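You operate a simulated robot arm through the tools that you are given. There is no shell and no other tool. Be economical: measure what you need, move in short steps, check, and stop when the job is done.

You run a simulated robot arm. Do the job below in one go: nothing can be reset, and whatever is moved stays where it is left.

## Task
Clamp the green grip in the vice and scrub its top clean.
Fine: Use the sponge and put it back; open the vice again after scrubbing. What is to be rubbed or washed off counts as gone when no trace of it is left.

Only the result counts: the job must be done as asked and must still hold three seconds after the hand-in. Knocking over, shifting, dropping, spilling or breaking anything else fails it.

## Robot
A 7-joint arm with a two-finger parallel gripper, fixed in place. Base frame: the origin is at the foot of the arm, x ahead of it, y to its left, z up; the work surface is at about z = 0.86. Units: m, degrees, N and s.
With the tool pointing down near the work surface it reaches from about 0.24 to 0.68 m from the base axis. Its first joint turns from -66.0 to 66.0 degrees. Payload 2.4 kg.
The tool frame sits at the grasp point between the pads (the TCP): z along the fingers, y along the line on which they close. The tips reach 0.03 m beyond it. The gripper opens to 0.094 m. The fingers are 0.028 m wide and 0.01 m thick; the gripper's body (0.05 by 0.096 m) begins 0.055 m behind the TCP.
Orientation is that of the tool frame in the base frame, as a unit quaternion [x, y, z, w]. With the fingers straight down and closing along the base's y, the tool's x points along the base's -x, its y along +y and its z along -z.

## Interface
- The arm moves only by the tool play_rows. Its argument "rows" is a list of rows, each a list of 7 numbers: the shift along the tool's x, y, z in mm, then the turn, a rotation vector about the tool's x, y, z in degrees, then the finger opening in mm, from 0 to 94. In form: [[dx, dy, dz, ax, ay, az, fingers], ...]. A call has 1 to 20 rows; each row is the pose to reach, as a shift and turn from the pose commanded when the call began, along the tool's axes at that moment. Rows are played at 5 a second. More than 0.05 m and 8.6 degrees between two rows, or a gripper value outside its range, and nothing of the call is played. Where a pose cannot be reached the arm comes as near as it can. A force on the tool above 70 N (or 10 N above the force at the start of the call, whichever is more), or a blocked arm, ends the call early, and 0.2 s more pass. Each finger travels about 0.153 m/s and halts on what it meets, pressing with about 36 N; the grip force reading is that of the motor and also rises with nothing between the fingers. The clock runs only during rows and for 0.2 s after the last one: add rows that repeat a pose to give the fingers time. The reply holds the time, the measured pose of the TCP, the force on the tool along the base axes, the opening and the grip force, in the units named above and with some noise, with the torque about the TCP (base axes, N m) and any sound that the robot's microphone picked up, and new pictures: "show" is both (left out), scene, wrist or none.
- Cameras (640 x 400 px; columns grow to the right, rows downward): "scene" is fixed at [0.0223, 0.4604, 1.4488]; the picture's right is [-0.88, -0.47, 0.00], its down [-0.24, 0.45, -0.86] and it looks along [0.41, -0.76, -0.51] (base axes); focal length 372 px, centre (320, 200). "wrist" rides on the gripper at [0.076, 0.014, -0.103] in the tool frame; the picture's right is [-0.18, 0.98, 0.00], its down [-0.75, -0.14, -0.64] and it looks along [-0.63, -0.12, 0.77] (tool axes); focal length 243 px, centre (320, 200). There is no depth. A picture from a camera that has moved, and an enlarged one, comes with that camera's place and axes in the base frame and with its lens.
- close_up(camera, box): a new picture of the part [left, top, right, bottom] of that camera's present view, enlarged. The clock stands still meanwhile.
- job_done(): hands the job in; it is judged then, once.

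Go step by step. Nothing tells you positions but the pictures and the camera data: compare them with the known pose of the tool, close in by small moves and look again before you grip or let go. The budget is 120 turns and 200 pictures, counting those below and the enlarged ones. Unless the task says otherwise, let go and move clear before handing in, and close with one line.

The tools are called after "Call:" as a command line: name --pt "numbers of a row" for each row, then --argument value for the rest, lists and objects as JSON in quotes. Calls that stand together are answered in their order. play_rows: Moves the arm, as the interface text tells. Its arguments: {"type":"object","properties":{"rows":{"type":"array","items":{"type":"array","items":{"type":"number"}}},"show":{"type":"string","enum":["both","scene","wrist","none"]}},"required":["rows"]} The other tools are called the same way: close_up (camera, box) takes an enlarged picture of a part of a camera's view; job_done () hands the job in.

At the start:

```text
time: 0.0
tcp_pos: [0.4547, -0.1241, 1.2102]
tcp_rot: [0.001, 1.0, 0.001, 0.001]
wrist_force: [0.4, 0.5, 0.4]
moment: [0.01, 0.03, -0.02]
width: 0.0941
gripper_force: 0.1
```

scene: 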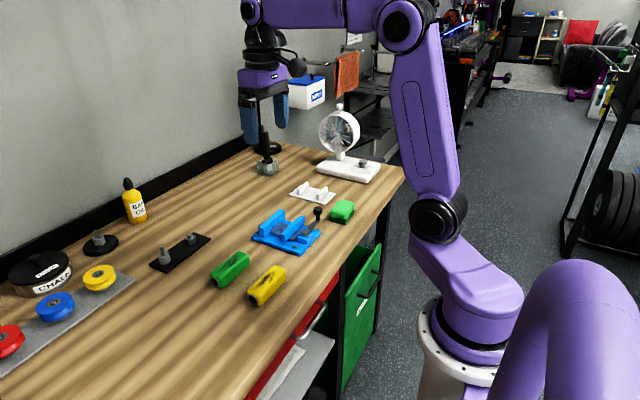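
wrist: 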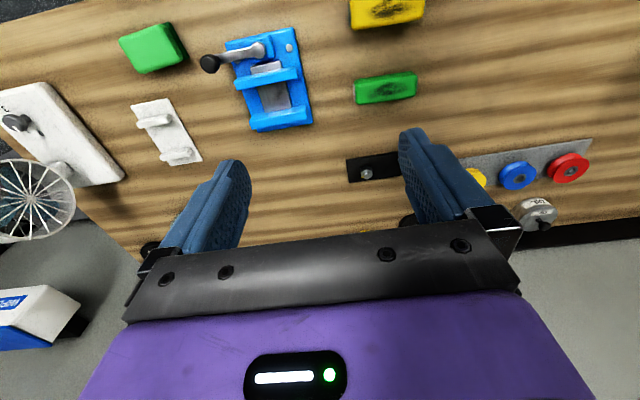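

I see a blue vice, a green block (probably the sponge), a green grip and a yellow grip on the bench. I'll enlarge these areas first.

Call:
close_up --camera "scene" --box '[200, 160, 400, 310]'

Call:
close_up --camera "wrist" --box '[100, 0, 460, 200]'

```text
2.67 times, centred on (300, 235) of scene
camera zoom: at [0.0223, 0.4604, 1.4488], right [-0.88, -0.47, 0.0], down [-0.24, 0.45, -0.86], along [0.41, -0.76, -0.51], focal length 992 px, centre (373, 107)
```

zoom: 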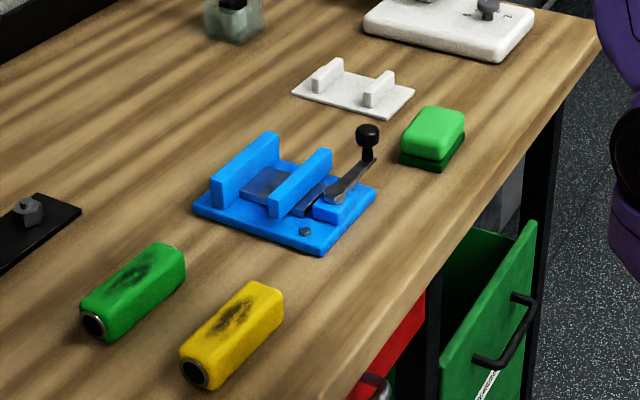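

```text
1.78 times, centred on (280, 100) of wrist
camera zoom: at [0.3791, -0.1092, 1.313], right [0.19, 0.98, 0.0], down [0.75, -0.14, 0.64], along [0.63, -0.12, -0.77], focal length 431 px, centre (391, 378)
```

zoom: 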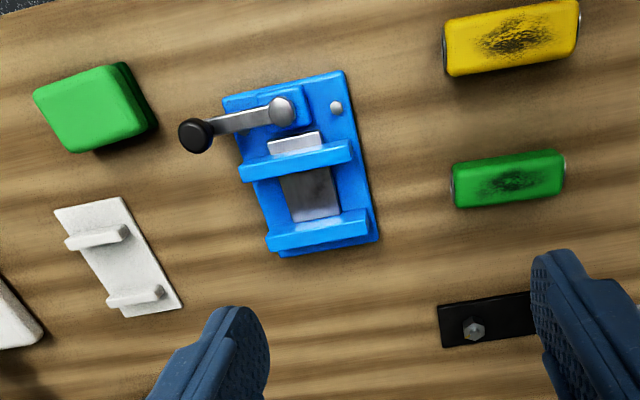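

The vice sits at about x 0.41–0.55, y -0.26 to -0.16. The grip is near (0.51, -0.03), lying along y, and the sponge is near (0.39, -0.36). I'll move closer to see the vice and its lever.

Call:
play_rows --pt "10 -18 34 0 0 0 94" --pt "20 -36 68 0 0 0 94" --pt "30 -54 102 0 0 0 94" --pt "40 -75 136 0 0 0 94" --pt "55 -96 170 0 0 0 94" --pt "55 -96 170 0 0 0 94"

```text
time: 1.4
tcp_pos: [0.4001, -0.2185, 1.0387]
tcp_rot: [0.0, 1.0, 0.0, 0.001]
wrist_force: [-0.1, -0.8, -0.3]
moment: [0.01, 0.01, 0.0]
width: 0.094
gripper_force: 0.1
camera wrist: at [0.3251, -0.2039, 1.1414], right [0.18, 0.98, 0.0], down [0.75, -0.14, 0.64], along [0.63, -0.12, -0.77], focal length 243 px, centre (320, 200)
```

scene: 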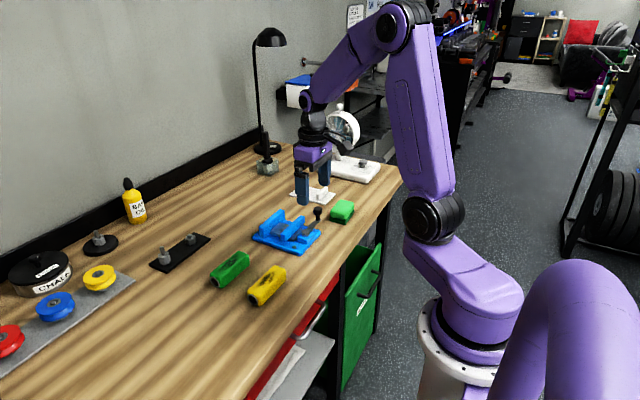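
wrist: 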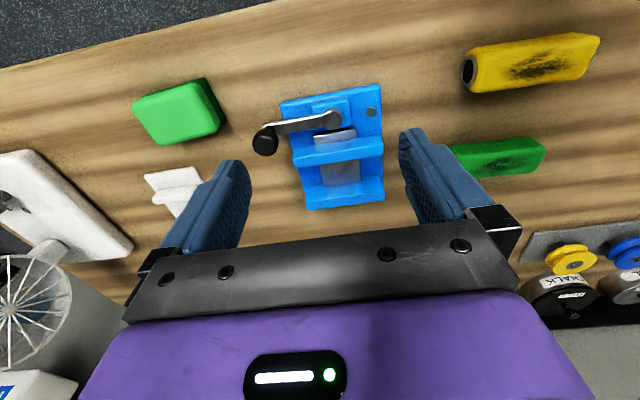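

Call:
close_up --camera "wrist" --box '[240, 70, 400, 220]'

Call:
close_up --camera "scene" --box '[240, 190, 360, 265]'

```text
2.67 times, centred on (320, 145) of wrist
camera zoom: at [0.3251, -0.2039, 1.1414], right [0.18, 0.98, 0.0], down [0.75, -0.14, 0.64], along [0.63, -0.12, -0.77], focal length 647 px, centre (320, 347)
```

zoom: 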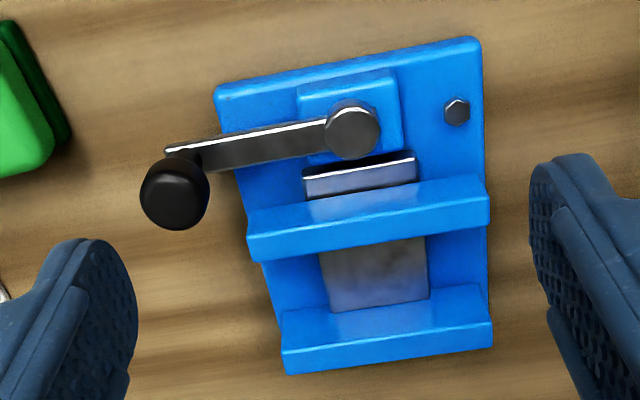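

```text
5.33 times, centred on (300, 228) of scene
camera zoom: at [0.0223, 0.4604, 1.4488], right [-0.88, -0.47, 0.0], down [-0.24, 0.45, -0.86], along [0.41, -0.76, -0.51], focal length 1984 px, centre (427, 53)
```

zoom: 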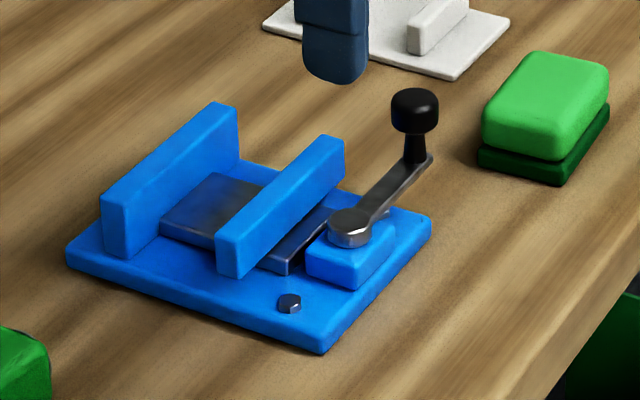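

The lever turns about a vertical axis. I'll tilt the camera straight down to measure the jaw gap and the grip width.

Call:
play_rows --pt "-15 10 -6 0 7.8 0 94" --pt "-30 20 -12 0 15.6 0 94" --pt "-45 40 -18 0 23.4 0 94" --pt "-60 60 -24 0 31.2 0 94" --pt "-75 80 -30 0 39 0 94" --pt "-75 80 -30 0 39 0 94" --show "wrist"

```text
time: 2.8
tcp_pos: [0.4759, -0.14, 1.0686]
tcp_rot: [0.001, 0.943, 0.0, -0.334]
wrist_force: [-0.5, -0.1, 0.3]
moment: [-0.03, -0.01, -0.04]
width: 0.0942
gripper_force: 0.0
camera wrist: at [0.4818, -0.125, 1.197], right [0.14, 0.98, -0.12], down [0.99, -0.14, 0.02], along [0.01, -0.12, -0.99], focal length 243 px, centre (320, 200)
```

wrist: 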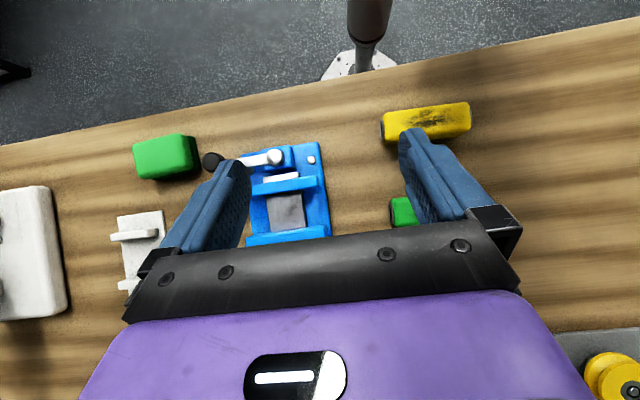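

The gripper hides part of the view, so I'll shift forward.

Call:
play_rows --pt "-31 -15 -25 0 0 0 94" --pt "-62 -30 -50 0 0 0 94" --pt "-62 -30 -50 0 0 0 94" --show "wrist"

```text
time: 3.6
tcp_pos: [0.5171, -0.1561, 1.0687]
tcp_rot: [0.001, 0.943, 0.001, -0.334]
wrist_force: [0.0, -0.2, 0.2]
moment: [0.0, -0.05, 0.0]
width: 0.0941
gripper_force: 0.1
out of reach, approached as far as the arm can: row 2, 3
camera wrist: at [0.5228, -0.1418, 1.1985], right [0.14, 0.98, -0.12], down [0.99, -0.14, 0.03], along [0.01, -0.12, -0.99], focal length 243 px, centre (320, 200)
```

wrist: 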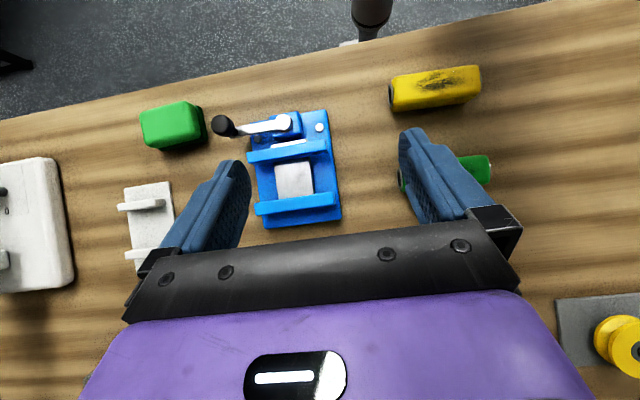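

Call:
close_up --camera "wrist" --box '[205, 95, 365, 235]'

Call:
close_up --camera "scene" --box '[200, 235, 300, 315]'

```text
2.86 times, centred on (285, 165) of wrist
camera zoom: at [0.5228, -0.1418, 1.1985], right [0.14, 0.98, -0.12], down [0.99, -0.14, 0.03], along [0.01, -0.12, -0.99], focal length 693 px, centre (420, 300)
```

zoom: 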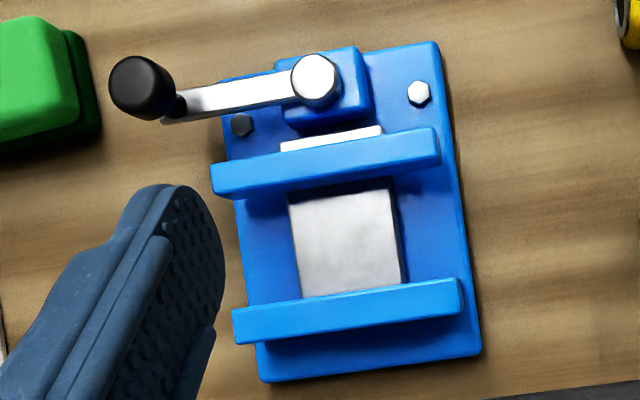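

```text
5.00 times, centred on (250, 275) of scene
camera zoom: at [0.0223, 0.4604, 1.4488], right [-0.88, -0.47, 0.0], down [-0.24, 0.45, -0.86], along [0.41, -0.76, -0.51], focal length 1860 px, centre (670, -175)
```

zoom: 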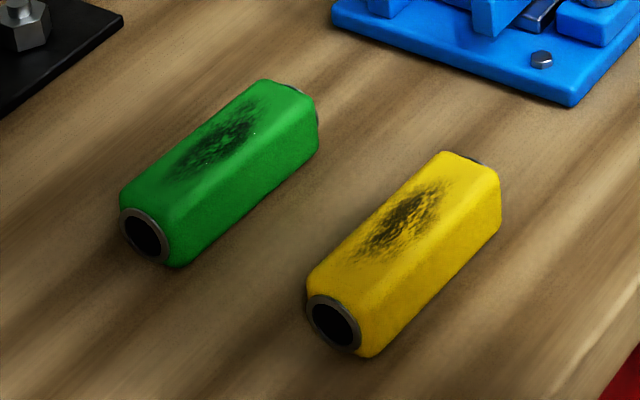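

The jaw gap is about 50 mm, centred near (0.494, -0.21). The grip is about 32 mm wide, so I must hold it by its top edge. I'll straighten up, then turn so the fingers close along x.

Call:
play_rows --pt "0 0 0 0 -7.8 0 94" --pt "0 0 0 0 -15.6 0 94" --pt "0 0 0 0 -23.4 0 94" --pt "0 0 0 0 -31.2 0 94" --pt "0 0 0 0 -39 0 94" --pt "0 0 0 0 -39 0 94" --show "none"

```text
time: 5.0
tcp_pos: [0.5183, -0.1557, 1.0712]
tcp_rot: [0.0, 1.0, 0.0, 0.002]
wrist_force: [0.0, 0.1, -0.3]
moment: [0.02, -0.01, 0.01]
width: 0.0941
gripper_force: 0.0
```

Call:
play_rows --pt "1 12 3 0 0 8.4 94" --pt "2 24 6 0 0 16.8 94" --pt "3 36 9 0 0 25.2 94" --pt "4 48 12 0 0 33.6 94" --pt "5 60 15 0 0 42 94" --pt "6 72 18 0 0 50.4 94" --pt "7 84 21 0 0 58.8 94" --pt "8 96 24 0 0 67.2 94" --pt "8 108 27 0 0 75.6 94" --pt "8 120 30 0 0 84 94" --pt "8 130 30 0 0 92 94" --pt "8 130 30 0 0 92 94"

```text
time: 7.6
tcp_pos: [0.5086, -0.0267, 1.0405]
tcp_rot: [0.721, 0.693, 0.001, 0.0]
wrist_force: [0.4, 0.0, 0.4]
moment: [-0.03, 0.0, 0.04]
width: 0.094
gripper_force: 0.2
camera wrist: at [0.5275, 0.0496, 1.1441], right [0.98, -0.22, 0.0], down [-0.17, -0.75, 0.64], along [-0.14, -0.63, -0.77], focal length 243 px, centre (320, 200)
```

scene: 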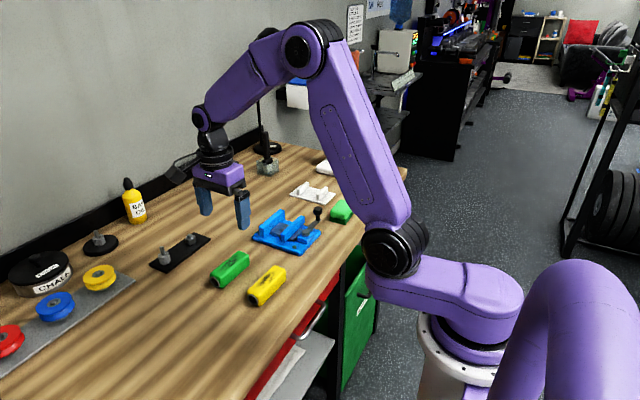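
wrist: 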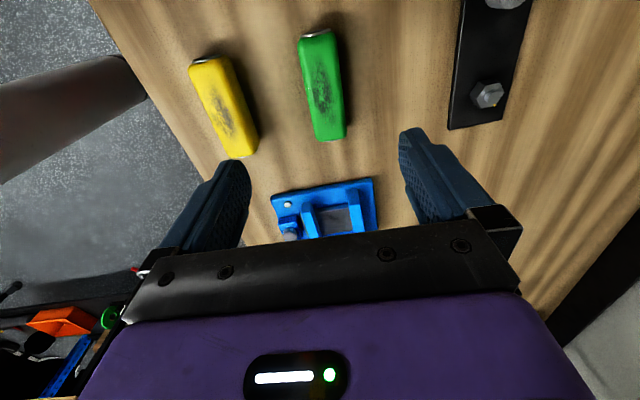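

Call:
close_up --camera "wrist" --box '[260, 10, 400, 150]'

Call:
close_up --camera "wrist" --box '[260, 160, 400, 250]'

```text
2.86 times, centred on (330, 80) of wrist
camera zoom: at [0.5275, 0.0496, 1.1441], right [0.98, -0.22, 0.0], down [-0.17, -0.75, 0.64], along [-0.14, -0.63, -0.77], focal length 693 px, centre (291, 543)
```

zoom: 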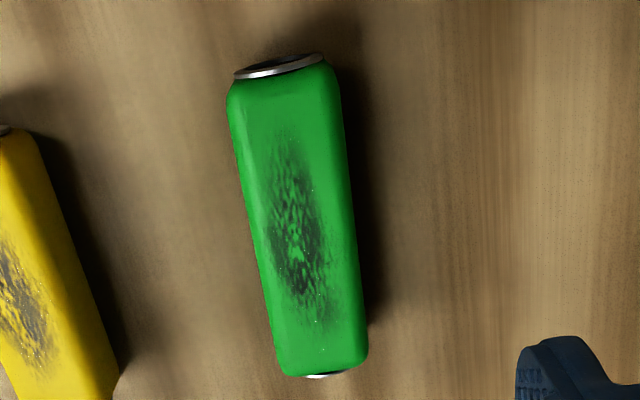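

```text
4.44 times, centred on (330, 205) of wrist
camera zoom: at [0.5275, 0.0496, 1.1441], right [0.98, -0.22, 0.0], down [-0.17, -0.75, 0.64], along [-0.14, -0.63, -0.77], focal length 1078 px, centre (276, 178)
```

zoom: 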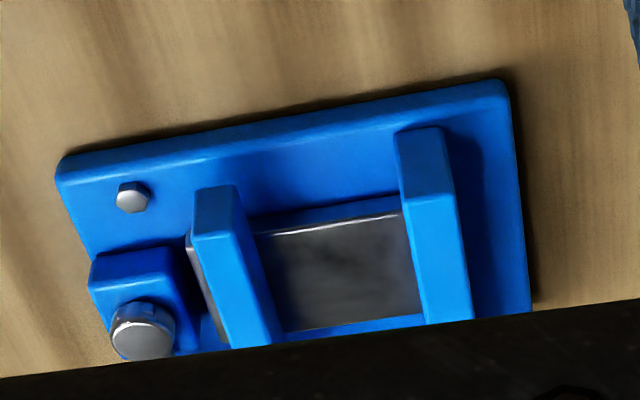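

The grip is about 35 mm wide, centred near (0.516, -0.026). I'll lower to just above it and check.

Call:
play_rows --pt "1 7 30 0 0 0 94" --pt "1 7 60 0 0 0 80" --pt "1 7 90 0 0 0 70" --pt "1 7 90 0 0 0 70"

Call:
close_up --camera "scene" --box '[190, 210, 310, 300]'

```text
time: 8.6
tcp_pos: [0.5165, -0.0247, 0.9527]
tcp_rot: [0.72, 0.694, 0.001, 0.001]
wrist_force: [-0.5, 1.0, 0.5]
moment: [0.01, 0.01, 0.01]
width: 0.07
gripper_force: 0.1
camera wrist: at [0.5342, 0.0522, 1.0561], right [0.98, -0.22, 0.0], down [-0.17, -0.75, 0.64], along [-0.14, -0.63, -0.77], focal length 243 px, centre (320, 200)
```

scene: 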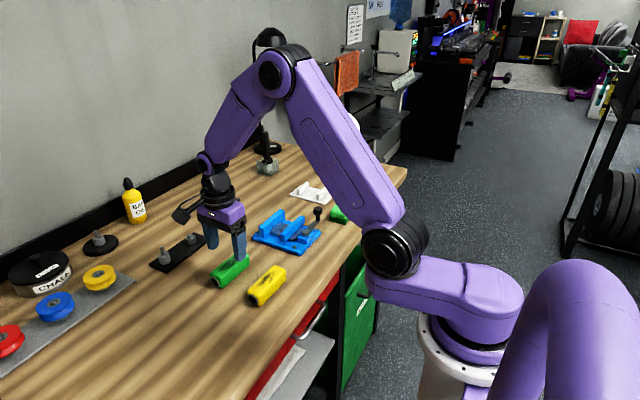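
wrist: 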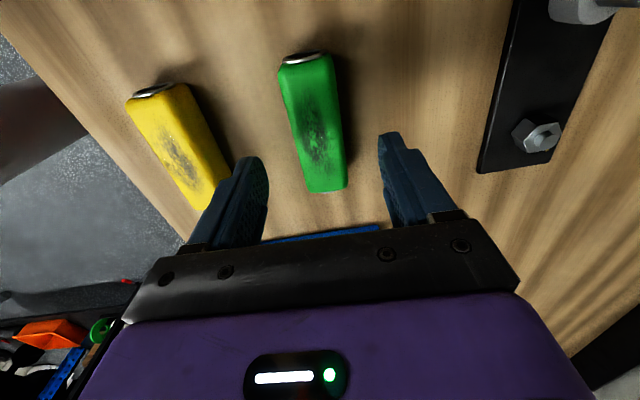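

```text
4.44 times, centred on (250, 255) of scene
camera zoom: at [0.0223, 0.4604, 1.4488], right [-0.88, -0.47, 0.0], down [-0.24, 0.45, -0.86], along [0.41, -0.76, -0.51], focal length 1654 px, centre (631, -44)
```

zoom: 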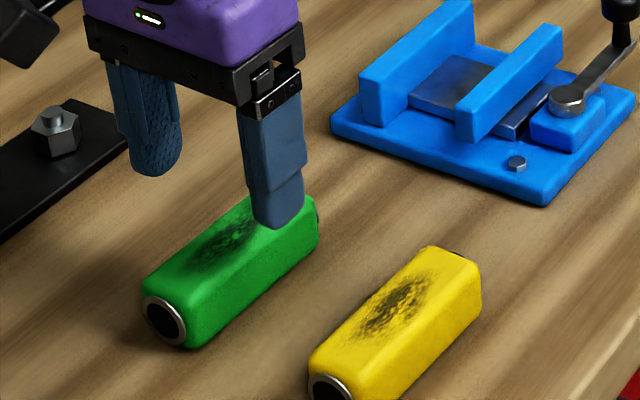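

The TCP is centred over the grip. I'll go down so the fingertips overlap the top ~15 mm, then close.

Call:
play_rows --pt "0 -1 22 0 0 0 70" --pt "0 -1 44 0 0 0 70" --pt "0 -1 44 0 0 0 55" --pt "0 -1 44 0 0 0 40" --pt "0 -1 44 0 0 0 25" --pt "0 -1 44 0 0 0 25"

Call:
close_up --camera "scene" --box '[190, 210, 310, 300]'

```text
time: 10.0
tcp_pos: [0.5142, -0.0236, 0.909]
tcp_rot: [0.72, 0.694, 0.0, 0.001]
wrist_force: [-0.3, -0.1, 0.3]
moment: [0.01, 0.02, 0.03]
width: 0.0351
gripper_force: 35.8
camera wrist: at [0.5331, 0.0523, 1.0118], right [0.98, -0.22, 0.0], down [-0.17, -0.75, 0.64], along [-0.14, -0.63, -0.77], focal length 243 px, centre (320, 200)
```

scene: 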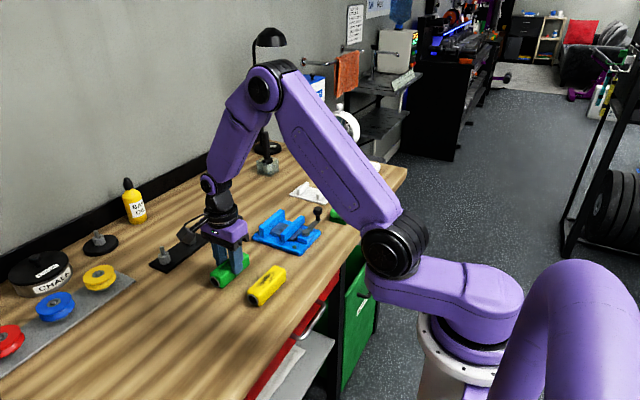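
wrist: 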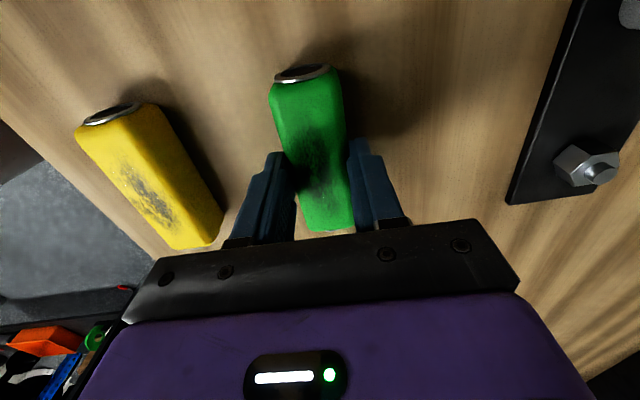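

```text
4.44 times, centred on (250, 255) of scene
camera zoom: at [0.0223, 0.4604, 1.4488], right [-0.88, -0.47, 0.0], down [-0.24, 0.45, -0.86], along [0.41, -0.76, -0.51], focal length 1654 px, centre (631, -44)
```

zoom: 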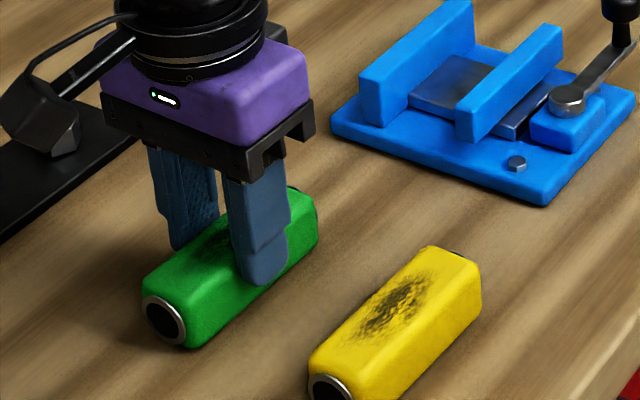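

Grip held (35 mm). I'll lift it, carry it over the vice and look before lowering.

Call:
play_rows --pt "0 0 -35 0 0 0 25" --pt "0 0 -70 0 0 0 25" --pt "-35 -3 -70 0 0 -1 25" --pt "-75 -5 -70 0 0 -1.5 25" --pt "-115 -8 -70 0 0 -2.3 25" --pt "-155 -10 -70 0 0 -2.3 25" --pt "-187 -12.5 -70 0 0 -2.3 25" --pt "-187 -12.5 -70 0 0 -2.3 25"

Call:
close_up --camera "scene" --box '[230, 175, 350, 265]'

Call:
close_up --camera "wrist" --box '[230, 40, 410, 240]'

```text
time: 11.8
tcp_pos: [0.4971, -0.2101, 0.9745]
tcp_rot: [0.705, 0.71, 0.001, 0.0]
wrist_force: [-0.2, 0.4, -0.3]
moment: [-0.01, 0.01, 0.0]
width: 0.0352
gripper_force: 36.1
camera wrist: at [0.5109, -0.1326, 1.0777], right [0.98, -0.18, 0.0], down [-0.14, -0.75, 0.64], along [-0.11, -0.63, -0.77], focal length 243 px, centre (320, 200)
```

scene: 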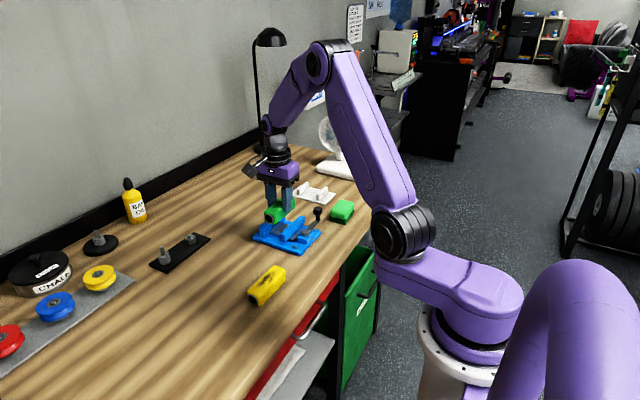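
wrist: 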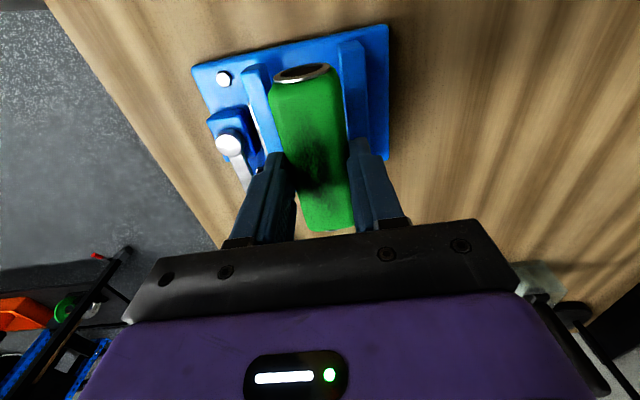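

```text
4.44 times, centred on (290, 220) of scene
camera zoom: at [0.0223, 0.4603, 1.4488], right [-0.88, -0.47, 0.0], down [-0.24, 0.45, -0.86], along [0.41, -0.76, -0.51], focal length 1654 px, centre (453, 111)
```

zoom: 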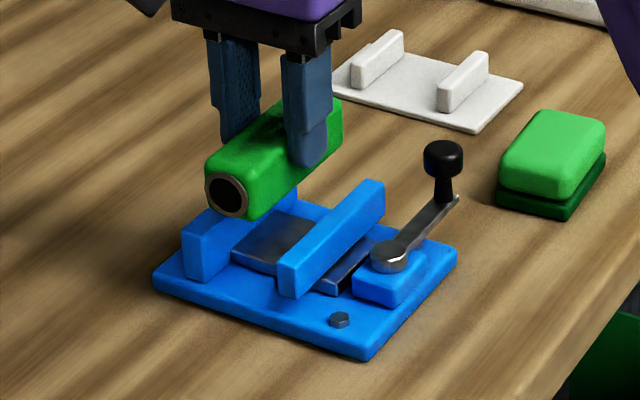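

```text
2.00 times, centred on (320, 140) of wrist
camera zoom: at [0.5109, -0.1326, 1.0777], right [0.98, -0.18, 0.0], down [-0.14, -0.75, 0.64], along [-0.11, -0.63, -0.77], focal length 485 px, centre (320, 320)
```

zoom: 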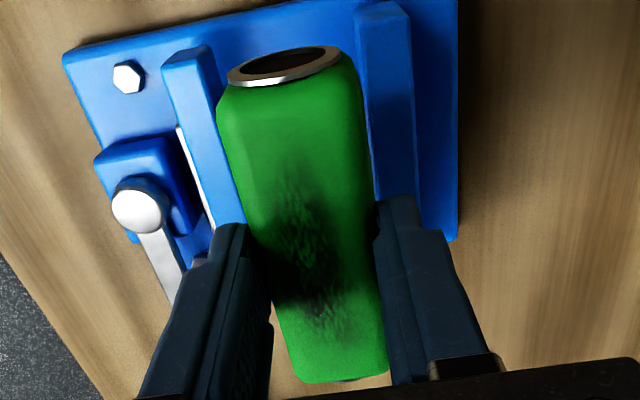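

Call:
close_up --camera "wrist" --box '[230, 20, 400, 130]'

```text
3.64 times, centred on (315, 75) of wrist
camera zoom: at [0.5109, -0.1326, 1.0777], right [0.98, -0.18, 0.0], down [-0.14, -0.75, 0.64], along [-0.11, -0.63, -0.77], focal length 882 px, centre (338, 654)
```

zoom: 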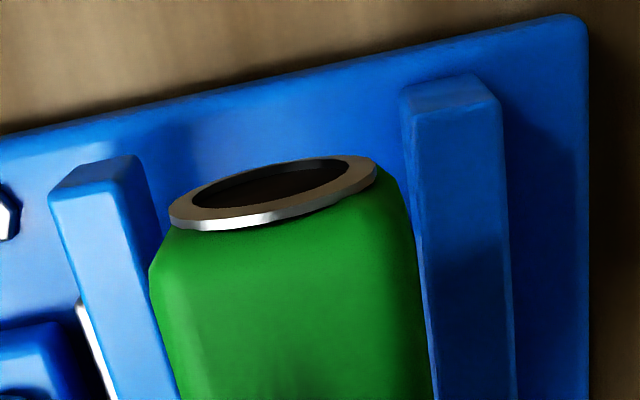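

The jaw gap centre is about 4.5 mm nearer to me than the grip, so I'll shift and lower in steps.

Call:
play_rows --pt "0 -4.5 0 0 0 0 25" --pt "0 -4.5 20 0 0 0 25" --pt "0 -4.5 38 0 0 0 25" --pt "0 -4.5 38 0 0 0 25" --show "wrist"

Call:
close_up --camera "scene" --box '[240, 185, 340, 260]'

Call:
close_up --camera "wrist" --box '[230, 20, 400, 170]'

```text
time: 12.8
tcp_pos: [0.4915, -0.2101, 0.9387]
tcp_rot: [0.706, 0.708, 0.002, 0.001]
wrist_force: [-6.4, 2.4, 22.0]
moment: [0.07, 0.54, -0.03]
width: 0.0352
gripper_force: 36.1
camera wrist: at [0.5064, -0.1325, 1.0412], right [0.98, -0.18, 0.0], down [-0.14, -0.75, 0.64], along [-0.11, -0.63, -0.77], focal length 243 px, centre (320, 200)
```

wrist: 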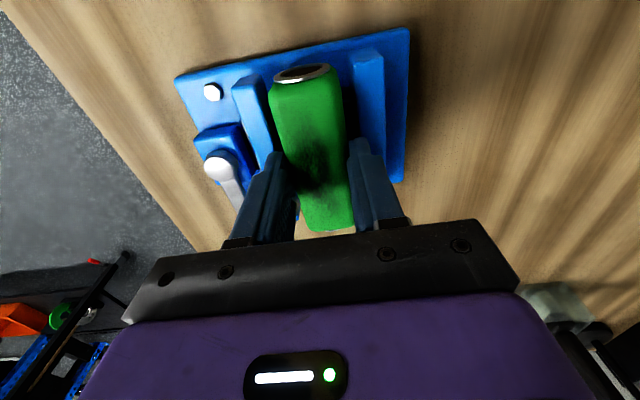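

```text
5.33 times, centred on (290, 222) of scene
camera zoom: at [0.0218, 0.4606, 1.4487], right [-0.88, -0.47, 0.0], down [-0.24, 0.45, -0.86], along [0.41, -0.76, -0.51], focal length 1984 px, centre (480, 80)
```

zoom: 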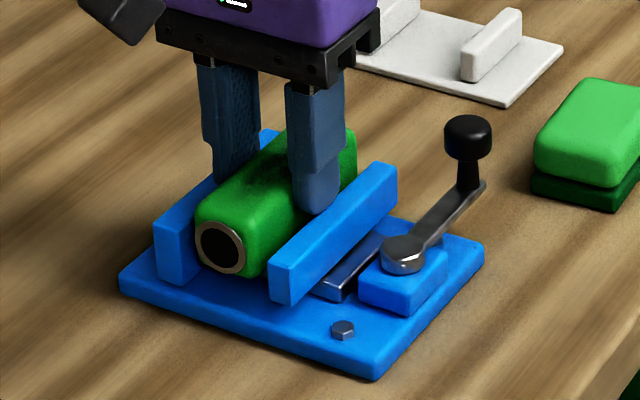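

```text
2.67 times, centred on (315, 95) of wrist
camera zoom: at [0.5064, -0.1325, 1.0412], right [0.98, -0.18, 0.0], down [-0.14, -0.75, 0.64], along [-0.11, -0.63, -0.77], focal length 647 px, centre (333, 480)
```

zoom: 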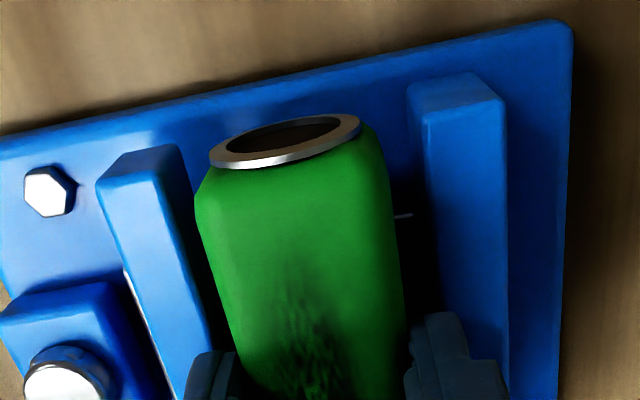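

The near finger touched the near jaw, so the jaw top is at about 0.907. I'll raise 2 mm, recentre and check the force is gone.

Call:
play_rows --pt "0 2 -2 0 0 0 25" --pt "0 2 -2 0 0 0 25" --show "none"

Call:
close_up --camera "wrist" --box '[230, 20, 400, 170]'

Call:
close_up --camera "scene" --box '[255, 205, 315, 250]'

```text
time: 13.4
tcp_pos: [0.4939, -0.2094, 0.9385]
tcp_rot: [0.705, 0.71, 0.001, 0.001]
wrist_force: [-0.3, -1.1, -0.7]
moment: [-0.03, -0.01, 0.01]
width: 0.0351
gripper_force: 36.3
```

```text
2.67 times, centred on (315, 95) of wrist
camera zoom: at [0.5093, -0.1326, 1.0417], right [0.98, -0.18, 0.0], down [-0.14, -0.75, 0.64], along [-0.11, -0.63, -0.77], focal length 647 px, centre (333, 480)
```

zoom: 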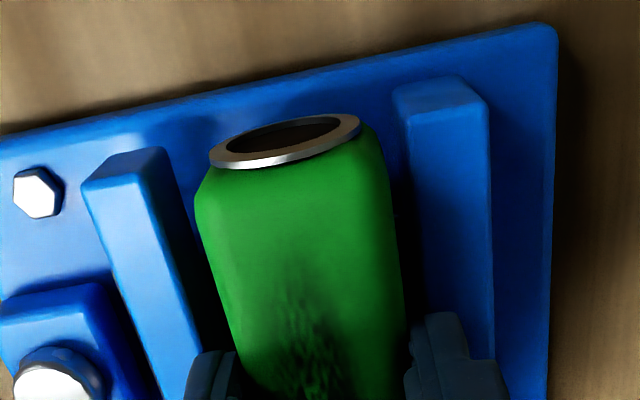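

```text
8.89 times, centred on (285, 228) of scene
camera zoom: at [0.0223, 0.4604, 1.4488], right [-0.88, -0.47, 0.0], down [-0.24, 0.45, -0.86], along [0.41, -0.76, -0.51], focal length 3307 px, centre (631, -44)
```

zoom: 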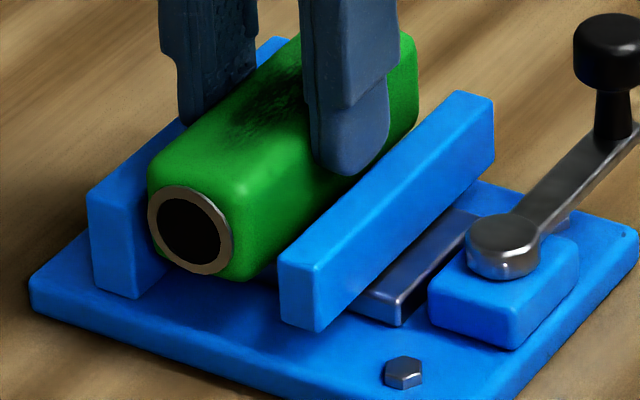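

Centred and force-free now. I'll nudge down a little, then release.

Call:
play_rows --pt "0 0.5 1 0 0 0 25" --pt "0 0.5 2 0 0 0 25" --pt "0 0.5 2 0 0 0 25" --show "none"

```text
time: 14.2
tcp_pos: [0.4948, -0.2102, 0.9385]
tcp_rot: [0.706, 0.709, 0.001, 0.001]
wrist_force: [-0.4, 0.3, -0.5]
moment: [-0.02, 0.01, 0.02]
width: 0.0353
gripper_force: 35.6
```

Call:
play_rows --pt "0 0 1 0 0 0 25" --pt "0 0 2 0 0 0 25" --pt "0 0 3 0 0 0 25" --pt "0 0 3 0 0 0 25" --show "none"

```text
time: 15.2
tcp_pos: [0.4949, -0.2098, 0.9375]
tcp_rot: [0.705, 0.709, 0.002, 0.003]
wrist_force: [-12.0, 5.5, 43.5]
moment: [0.25, -0.75, 0.15]
width: 0.0349
gripper_force: 36.3
```

Contact at both jaws. I'll back off 3 mm and release.

Call:
play_rows --pt "0 -0.5 -3 0 0 0 25" --pt "0 -0.5 -3 0 0 0 50" --pt "0 -0.5 -3 0 0 0 50" --pt "0 -0.5 -3 0 0 0 50"

Call:
close_up --camera "scene" --box '[240, 185, 340, 260]'

```text
time: 16.2
tcp_pos: [0.4947, -0.2088, 0.9394]
tcp_rot: [0.705, 0.709, 0.001, 0.0]
wrist_force: [9.3, 0.0, 8.9]
moment: [-0.04, 0.0, 0.04]
width: 0.0449
gripper_force: 0.1
camera wrist: at [0.5091, -0.1332, 1.0413], right [0.98, -0.18, 0.0], down [-0.14, -0.75, 0.64], along [-0.11, -0.63, -0.77], focal length 243 px, centre (320, 200)
```

scene: 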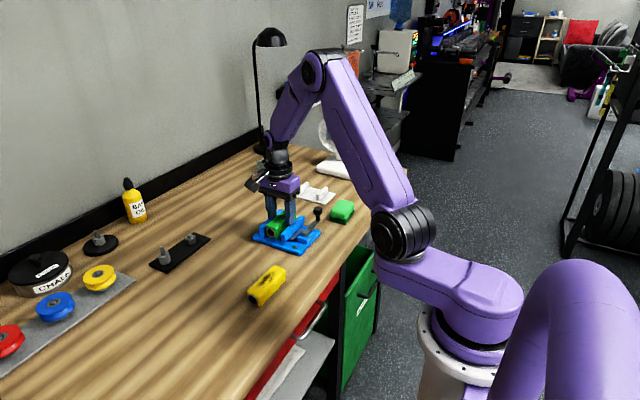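
wrist: 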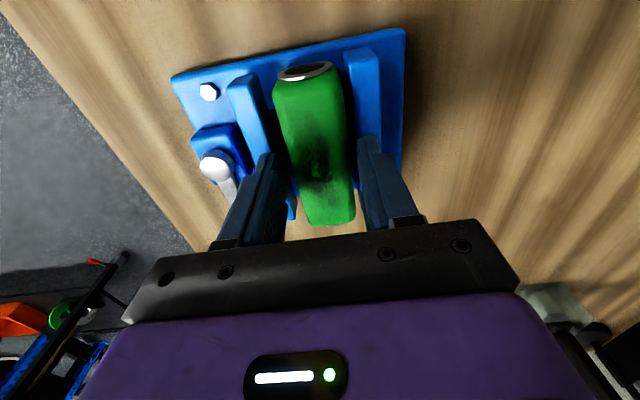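

```text
5.33 times, centred on (290, 222) of scene
camera zoom: at [0.0224, 0.4604, 1.4488], right [-0.88, -0.47, 0.0], down [-0.24, 0.45, -0.86], along [0.41, -0.76, -0.51], focal length 1984 px, centre (480, 80)
```

zoom: 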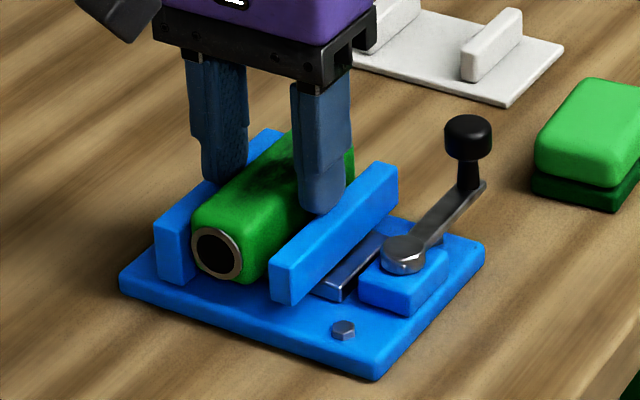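

Released and the grip dropped in flat; a finger rubs a jaw top, so I lift straight up and inspect.

Call:
play_rows --pt "0 0 -5 0 0 0 47" --pt "0 0 -20 0 0 0 50" --pt "0 0 -60 0 0 0 50" --pt "0 0 -100 0 0 0 50" --pt "0 0 -100 0 0 0 50" --show "wrist"

Call:
close_up --camera "scene" --box '[240, 185, 340, 260]'

Call:
close_up --camera "wrist" --box '[200, 60, 420, 220]'

```text
time: 17.4
tcp_pos: [0.495, -0.2137, 1.037]
tcp_rot: [0.706, 0.708, 0.001, 0.0]
wrist_force: [0.9, 0.0, -0.4]
moment: [-0.01, 0.0, 0.0]
width: 0.0502
gripper_force: 0.1
camera wrist: at [0.509, -0.1361, 1.1408], right [0.98, -0.18, 0.0], down [-0.14, -0.75, 0.64], along [-0.11, -0.63, -0.77], focal length 243 px, centre (320, 200)
```

wrist: 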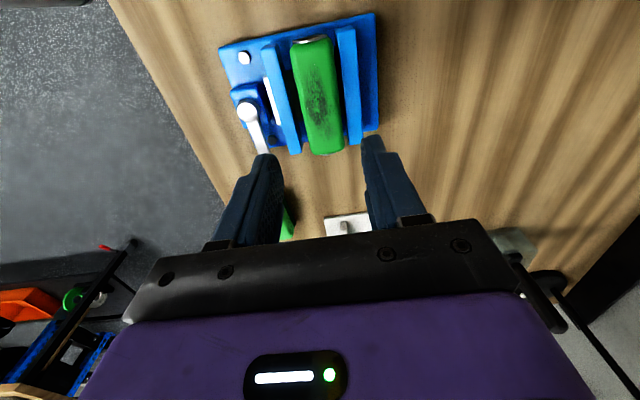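

```text
5.33 times, centred on (290, 222) of scene
camera zoom: at [0.0223, 0.4604, 1.4488], right [-0.88, -0.47, 0.0], down [-0.24, 0.45, -0.86], along [0.41, -0.76, -0.51], focal length 1984 px, centre (480, 80)
```

zoom: 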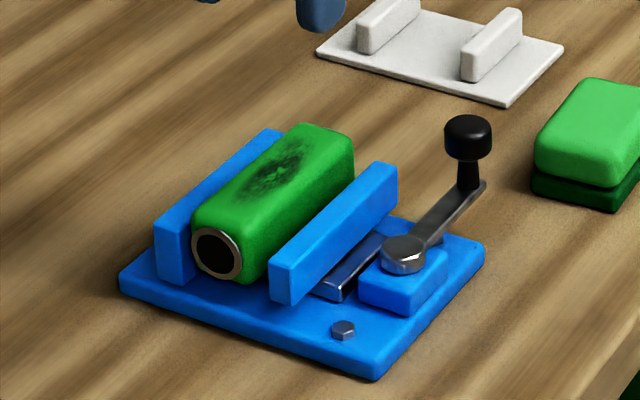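

```text
2.50 times, centred on (310, 140) of wrist
camera zoom: at [0.509, -0.1361, 1.1408], right [0.98, -0.18, 0.0], down [-0.14, -0.75, 0.64], along [-0.11, -0.63, -0.77], focal length 606 px, centre (345, 350)
```

zoom: 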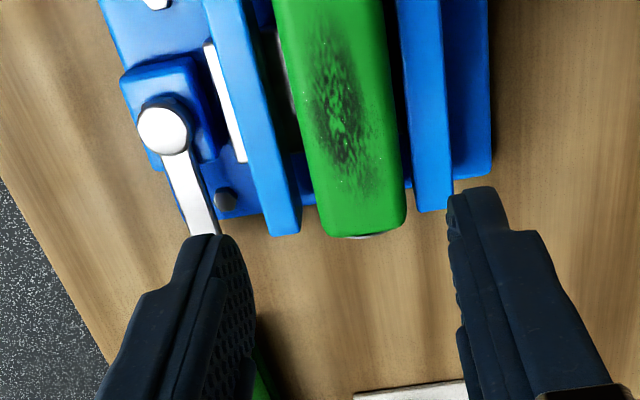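

The grip sits well between the jaws. Next is the lever: the knob is near (0.422, -0.279), with its pivot near (0.422, -0.21). I'll hover above the knob.

Call:
play_rows --pt "-23 -25 0 0 0 0 50" --pt "-46 -50 0 0 0 0 50" --pt "-68 -73 20 0 0 0 50" --pt "-68 -73 45 0 0 0 50" --pt "-68 -73 45 0 0 0 50"

Call:
close_up --camera "scene" --box '[270, 165, 370, 240]'

Call:
close_up --camera "wrist" --box '[200, 80, 440, 240]'

```text
time: 18.6
tcp_pos: [0.422, -0.2789, 0.9917]
tcp_rot: [0.706, 0.708, 0.0, 0.0]
wrist_force: [-0.1, 1.3, 0.9]
moment: [0.03, 0.01, 0.0]
width: 0.0499
gripper_force: 0.0
camera wrist: at [0.4373, -0.2033, 1.0956], right [0.98, -0.18, 0.0], down [-0.14, -0.75, 0.64], along [-0.11, -0.63, -0.77], focal length 243 px, centre (320, 200)
```

scene: 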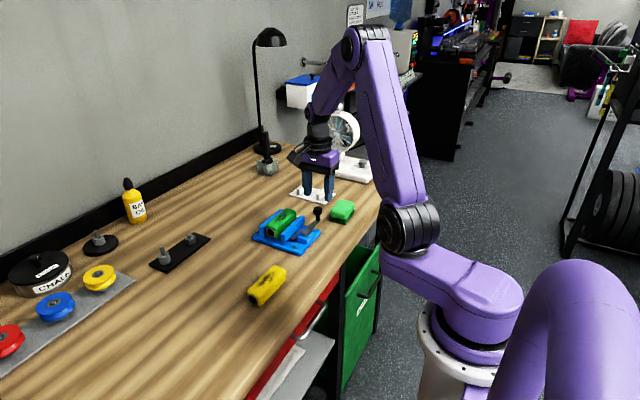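
wrist: 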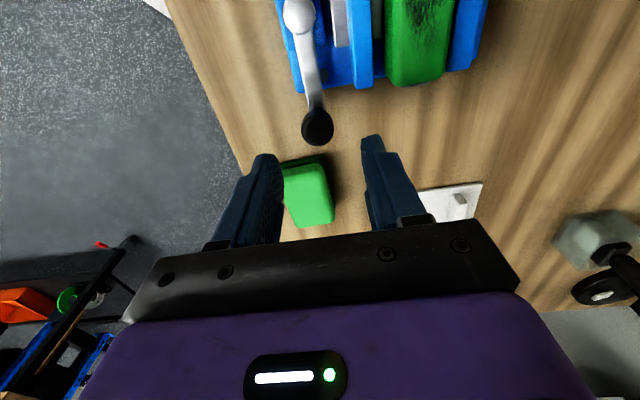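

```text
5.33 times, centred on (320, 202) of scene
camera zoom: at [0.0223, 0.4604, 1.4488], right [-0.88, -0.47, 0.0], down [-0.24, 0.45, -0.86], along [0.41, -0.76, -0.51], focal length 1984 px, centre (320, 187)
```

zoom: 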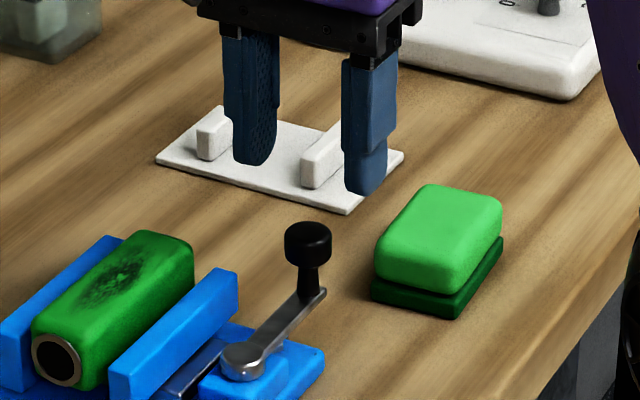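

```text
2.50 times, centred on (320, 160) of wrist
camera zoom: at [0.4373, -0.2033, 1.0956], right [0.98, -0.18, 0.0], down [-0.14, -0.75, 0.64], along [-0.11, -0.63, -0.77], focal length 606 px, centre (320, 300)
```

zoom: 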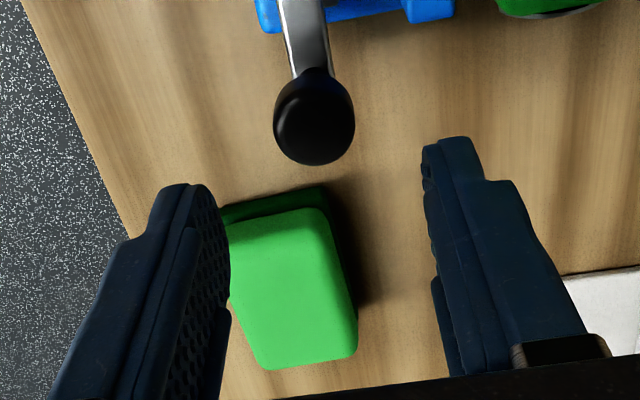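

The TCP is over the knob. Lower to fingertip z ≈ 0.912 and close on it.

Call:
play_rows --pt "1 1 25 0 0 0 50" --pt "1 1 50 0 0 0 50" --pt "1 1 50 0 0 0 30" --pt "1 1 50 0 0 0 15" --pt "1 1 50 0 0 0 15" --show "none"

Call:
close_up --camera "scene" --box '[270, 175, 370, 250]'

Call:
close_up --camera "wrist" --box '[200, 80, 440, 240]'

```text
time: 19.8
tcp_pos: [0.4226, -0.2786, 0.944]
tcp_rot: [0.706, 0.708, 0.0, -0.002]
wrist_force: [-16.6, -0.9, 2.0]
moment: [0.23, 0.4, 0.17]
width: 0.0229
gripper_force: 44.8
```

```text
5.33 times, centred on (320, 212) of scene
camera zoom: at [0.0218, 0.4604, 1.4488], right [-0.88, -0.47, 0.0], down [-0.24, 0.45, -0.86], along [0.41, -0.76, -0.51], focal length 1984 px, centre (320, 133)
```

zoom: 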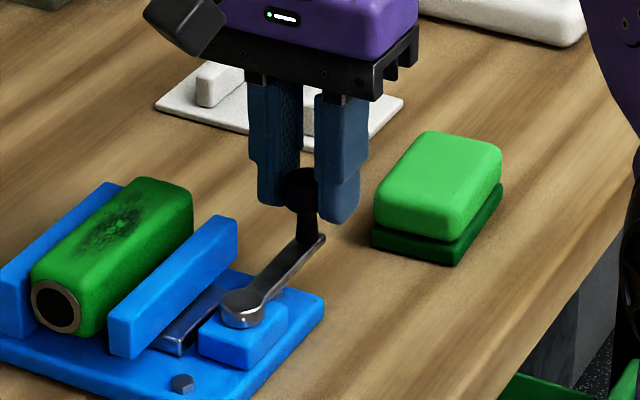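

```text
2.50 times, centred on (320, 160) of wrist
camera zoom: at [0.4373, -0.2019, 1.0462], right [0.98, -0.18, 0.0], down [-0.14, -0.76, 0.64], along [-0.12, -0.63, -0.77], focal length 606 px, centre (320, 300)
```

zoom: 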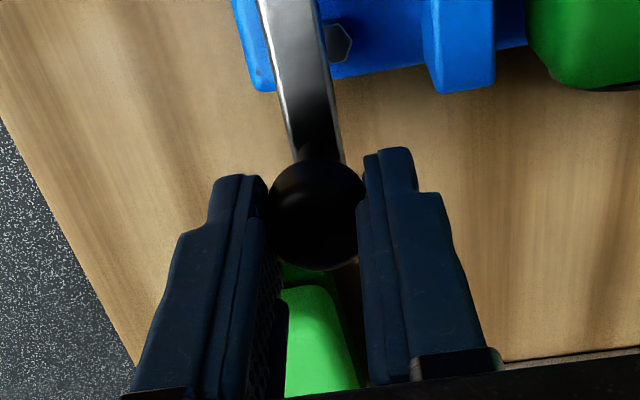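

The knob is held. I'll test-turn the lever a little towards me (−x).

Call:
play_rows --pt "0.3 -6 0 0 0 0 15" --pt "1 -12 0 0 0 0 15" --pt "2.3 -17.6 0 0 0 0 15" --pt "2.3 -17.6 0 0 0 0 15" --show "none"

Call:
close_up --camera "scene" --box '[250, 185, 350, 260]'

```text
time: 20.8
tcp_pos: [0.4065, -0.2765, 0.9444]
tcp_rot: [0.705, 0.709, 0.001, 0.002]
wrist_force: [6.0, 1.6, 1.0]
moment: [-0.57, -0.24, -0.35]
width: 0.0229
gripper_force: 44.6
```

```text
5.33 times, centred on (300, 222) of scene
camera zoom: at [0.0224, 0.4604, 1.4488], right [-0.88, -0.47, 0.0], down [-0.24, 0.45, -0.86], along [0.41, -0.76, -0.51], focal length 1984 px, centre (427, 80)
```

zoom: 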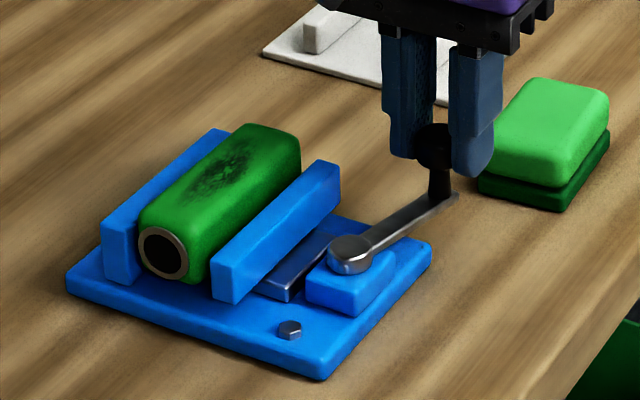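

The jaw begins to close. I'll continue along the arc.

Call:
play_rows --pt "4.1 -11.1 0 0 0 0 15" --pt "10 -21.4 0 0 0 0 15" --pt "17.6 -30.5 0 0 0 0 15" --pt "26.7 -38.1 0 0 0 0 15" --pt "26.7 -38.1 0 0 0 0 15" --show "none"

Call:
close_up --camera "scene" --box '[250, 185, 350, 260]'

```text
time: 22.0
tcp_pos: [0.3672, -0.2485, 0.9438]
tcp_rot: [0.705, 0.709, 0.001, -0.001]
wrist_force: [5.7, -1.6, -2.7]
moment: [-0.39, -0.21, -0.24]
width: 0.023
gripper_force: 45.1
```

```text
5.33 times, centred on (300, 222) of scene
camera zoom: at [0.0224, 0.4603, 1.4488], right [-0.88, -0.47, 0.0], down [-0.24, 0.45, -0.86], along [0.41, -0.76, -0.51], focal length 1984 px, centre (427, 80)
```

zoom: 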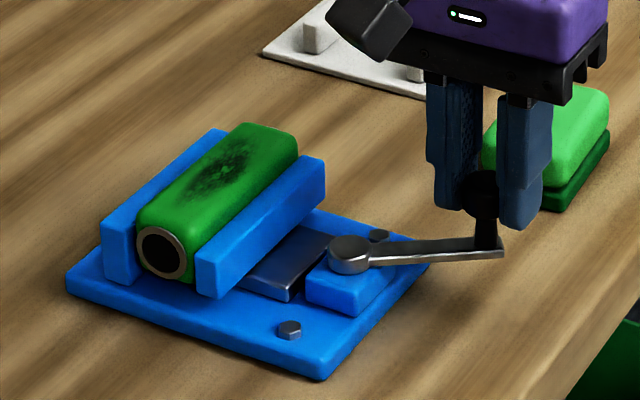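

Call:
play_rows --pt "5 -3.2 0 0 0 0 15" --pt "10.3 -5.9 0 0 0 0 15" --pt "15.7 -8.2 0 0 0 0 15" --pt "21.4 -10 0 0 0 0 15" --pt "21.4 -10 0 0 0 0 15" --show "none"

Call:
close_up --camera "scene" --box '[250, 185, 350, 260]'

```text
time: 23.2
tcp_pos: [0.3591, -0.2329, 0.9446]
tcp_rot: [0.706, 0.708, 0.001, 0.009]
wrist_force: [13.1, -31.3, -10.4]
moment: [-0.87, -0.3, -0.11]
width: 0.0229
gripper_force: 45.2
```

```text
5.33 times, centred on (300, 222) of scene
camera zoom: at [0.0228, 0.4595, 1.4491], right [-0.88, -0.47, 0.0], down [-0.24, 0.45, -0.86], along [0.41, -0.76, -0.51], focal length 1984 px, centre (427, 80)
```

zoom: 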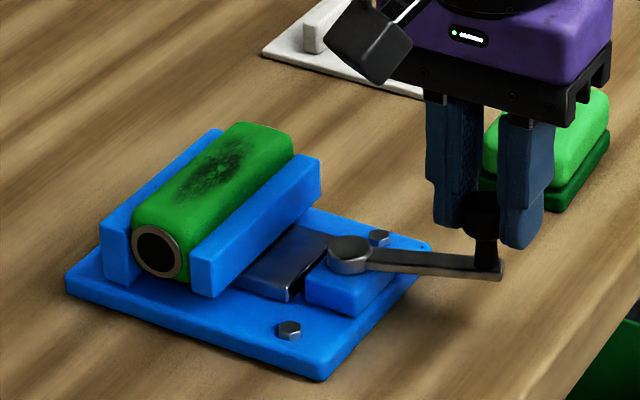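

Strong resistance: the jaw presses on the grip. A bit more tightening, then see.

Call:
play_rows --pt "3 -0.5 0 0 0 0 15" --pt "5 -0.8 0 0 0 0 15" --pt "5 -0.8 0 0 0 0 15" --show "none"

Call:
close_up --camera "wrist" --box '[180, 0, 460, 240]'

```text
time: 24.0
tcp_pos: [0.3597, -0.2277, 0.9454]
tcp_rot: [0.706, 0.708, 0.002, 0.01]
wrist_force: [6.9, -31.9, 5.6]
moment: [-0.89, -0.18, -0.04]
width: 0.023
gripper_force: 44.8
```

```text
1.67 times, centred on (320, 120) of wrist
camera zoom: at [0.3725, -0.1493, 1.0477], right [0.98, -0.18, 0.02], down [-0.15, -0.75, 0.65], along [-0.11, -0.64, -0.76], focal length 404 px, centre (320, 333)
```

zoom: 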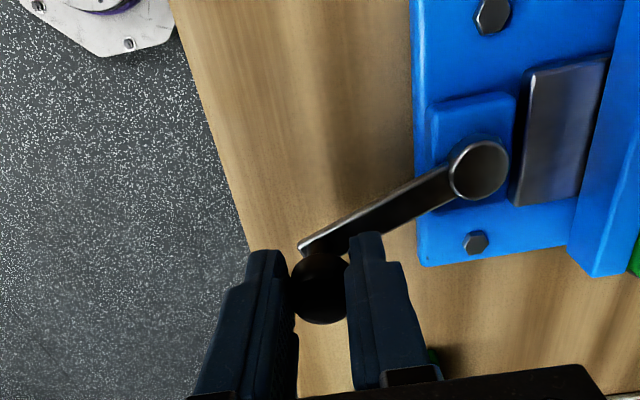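

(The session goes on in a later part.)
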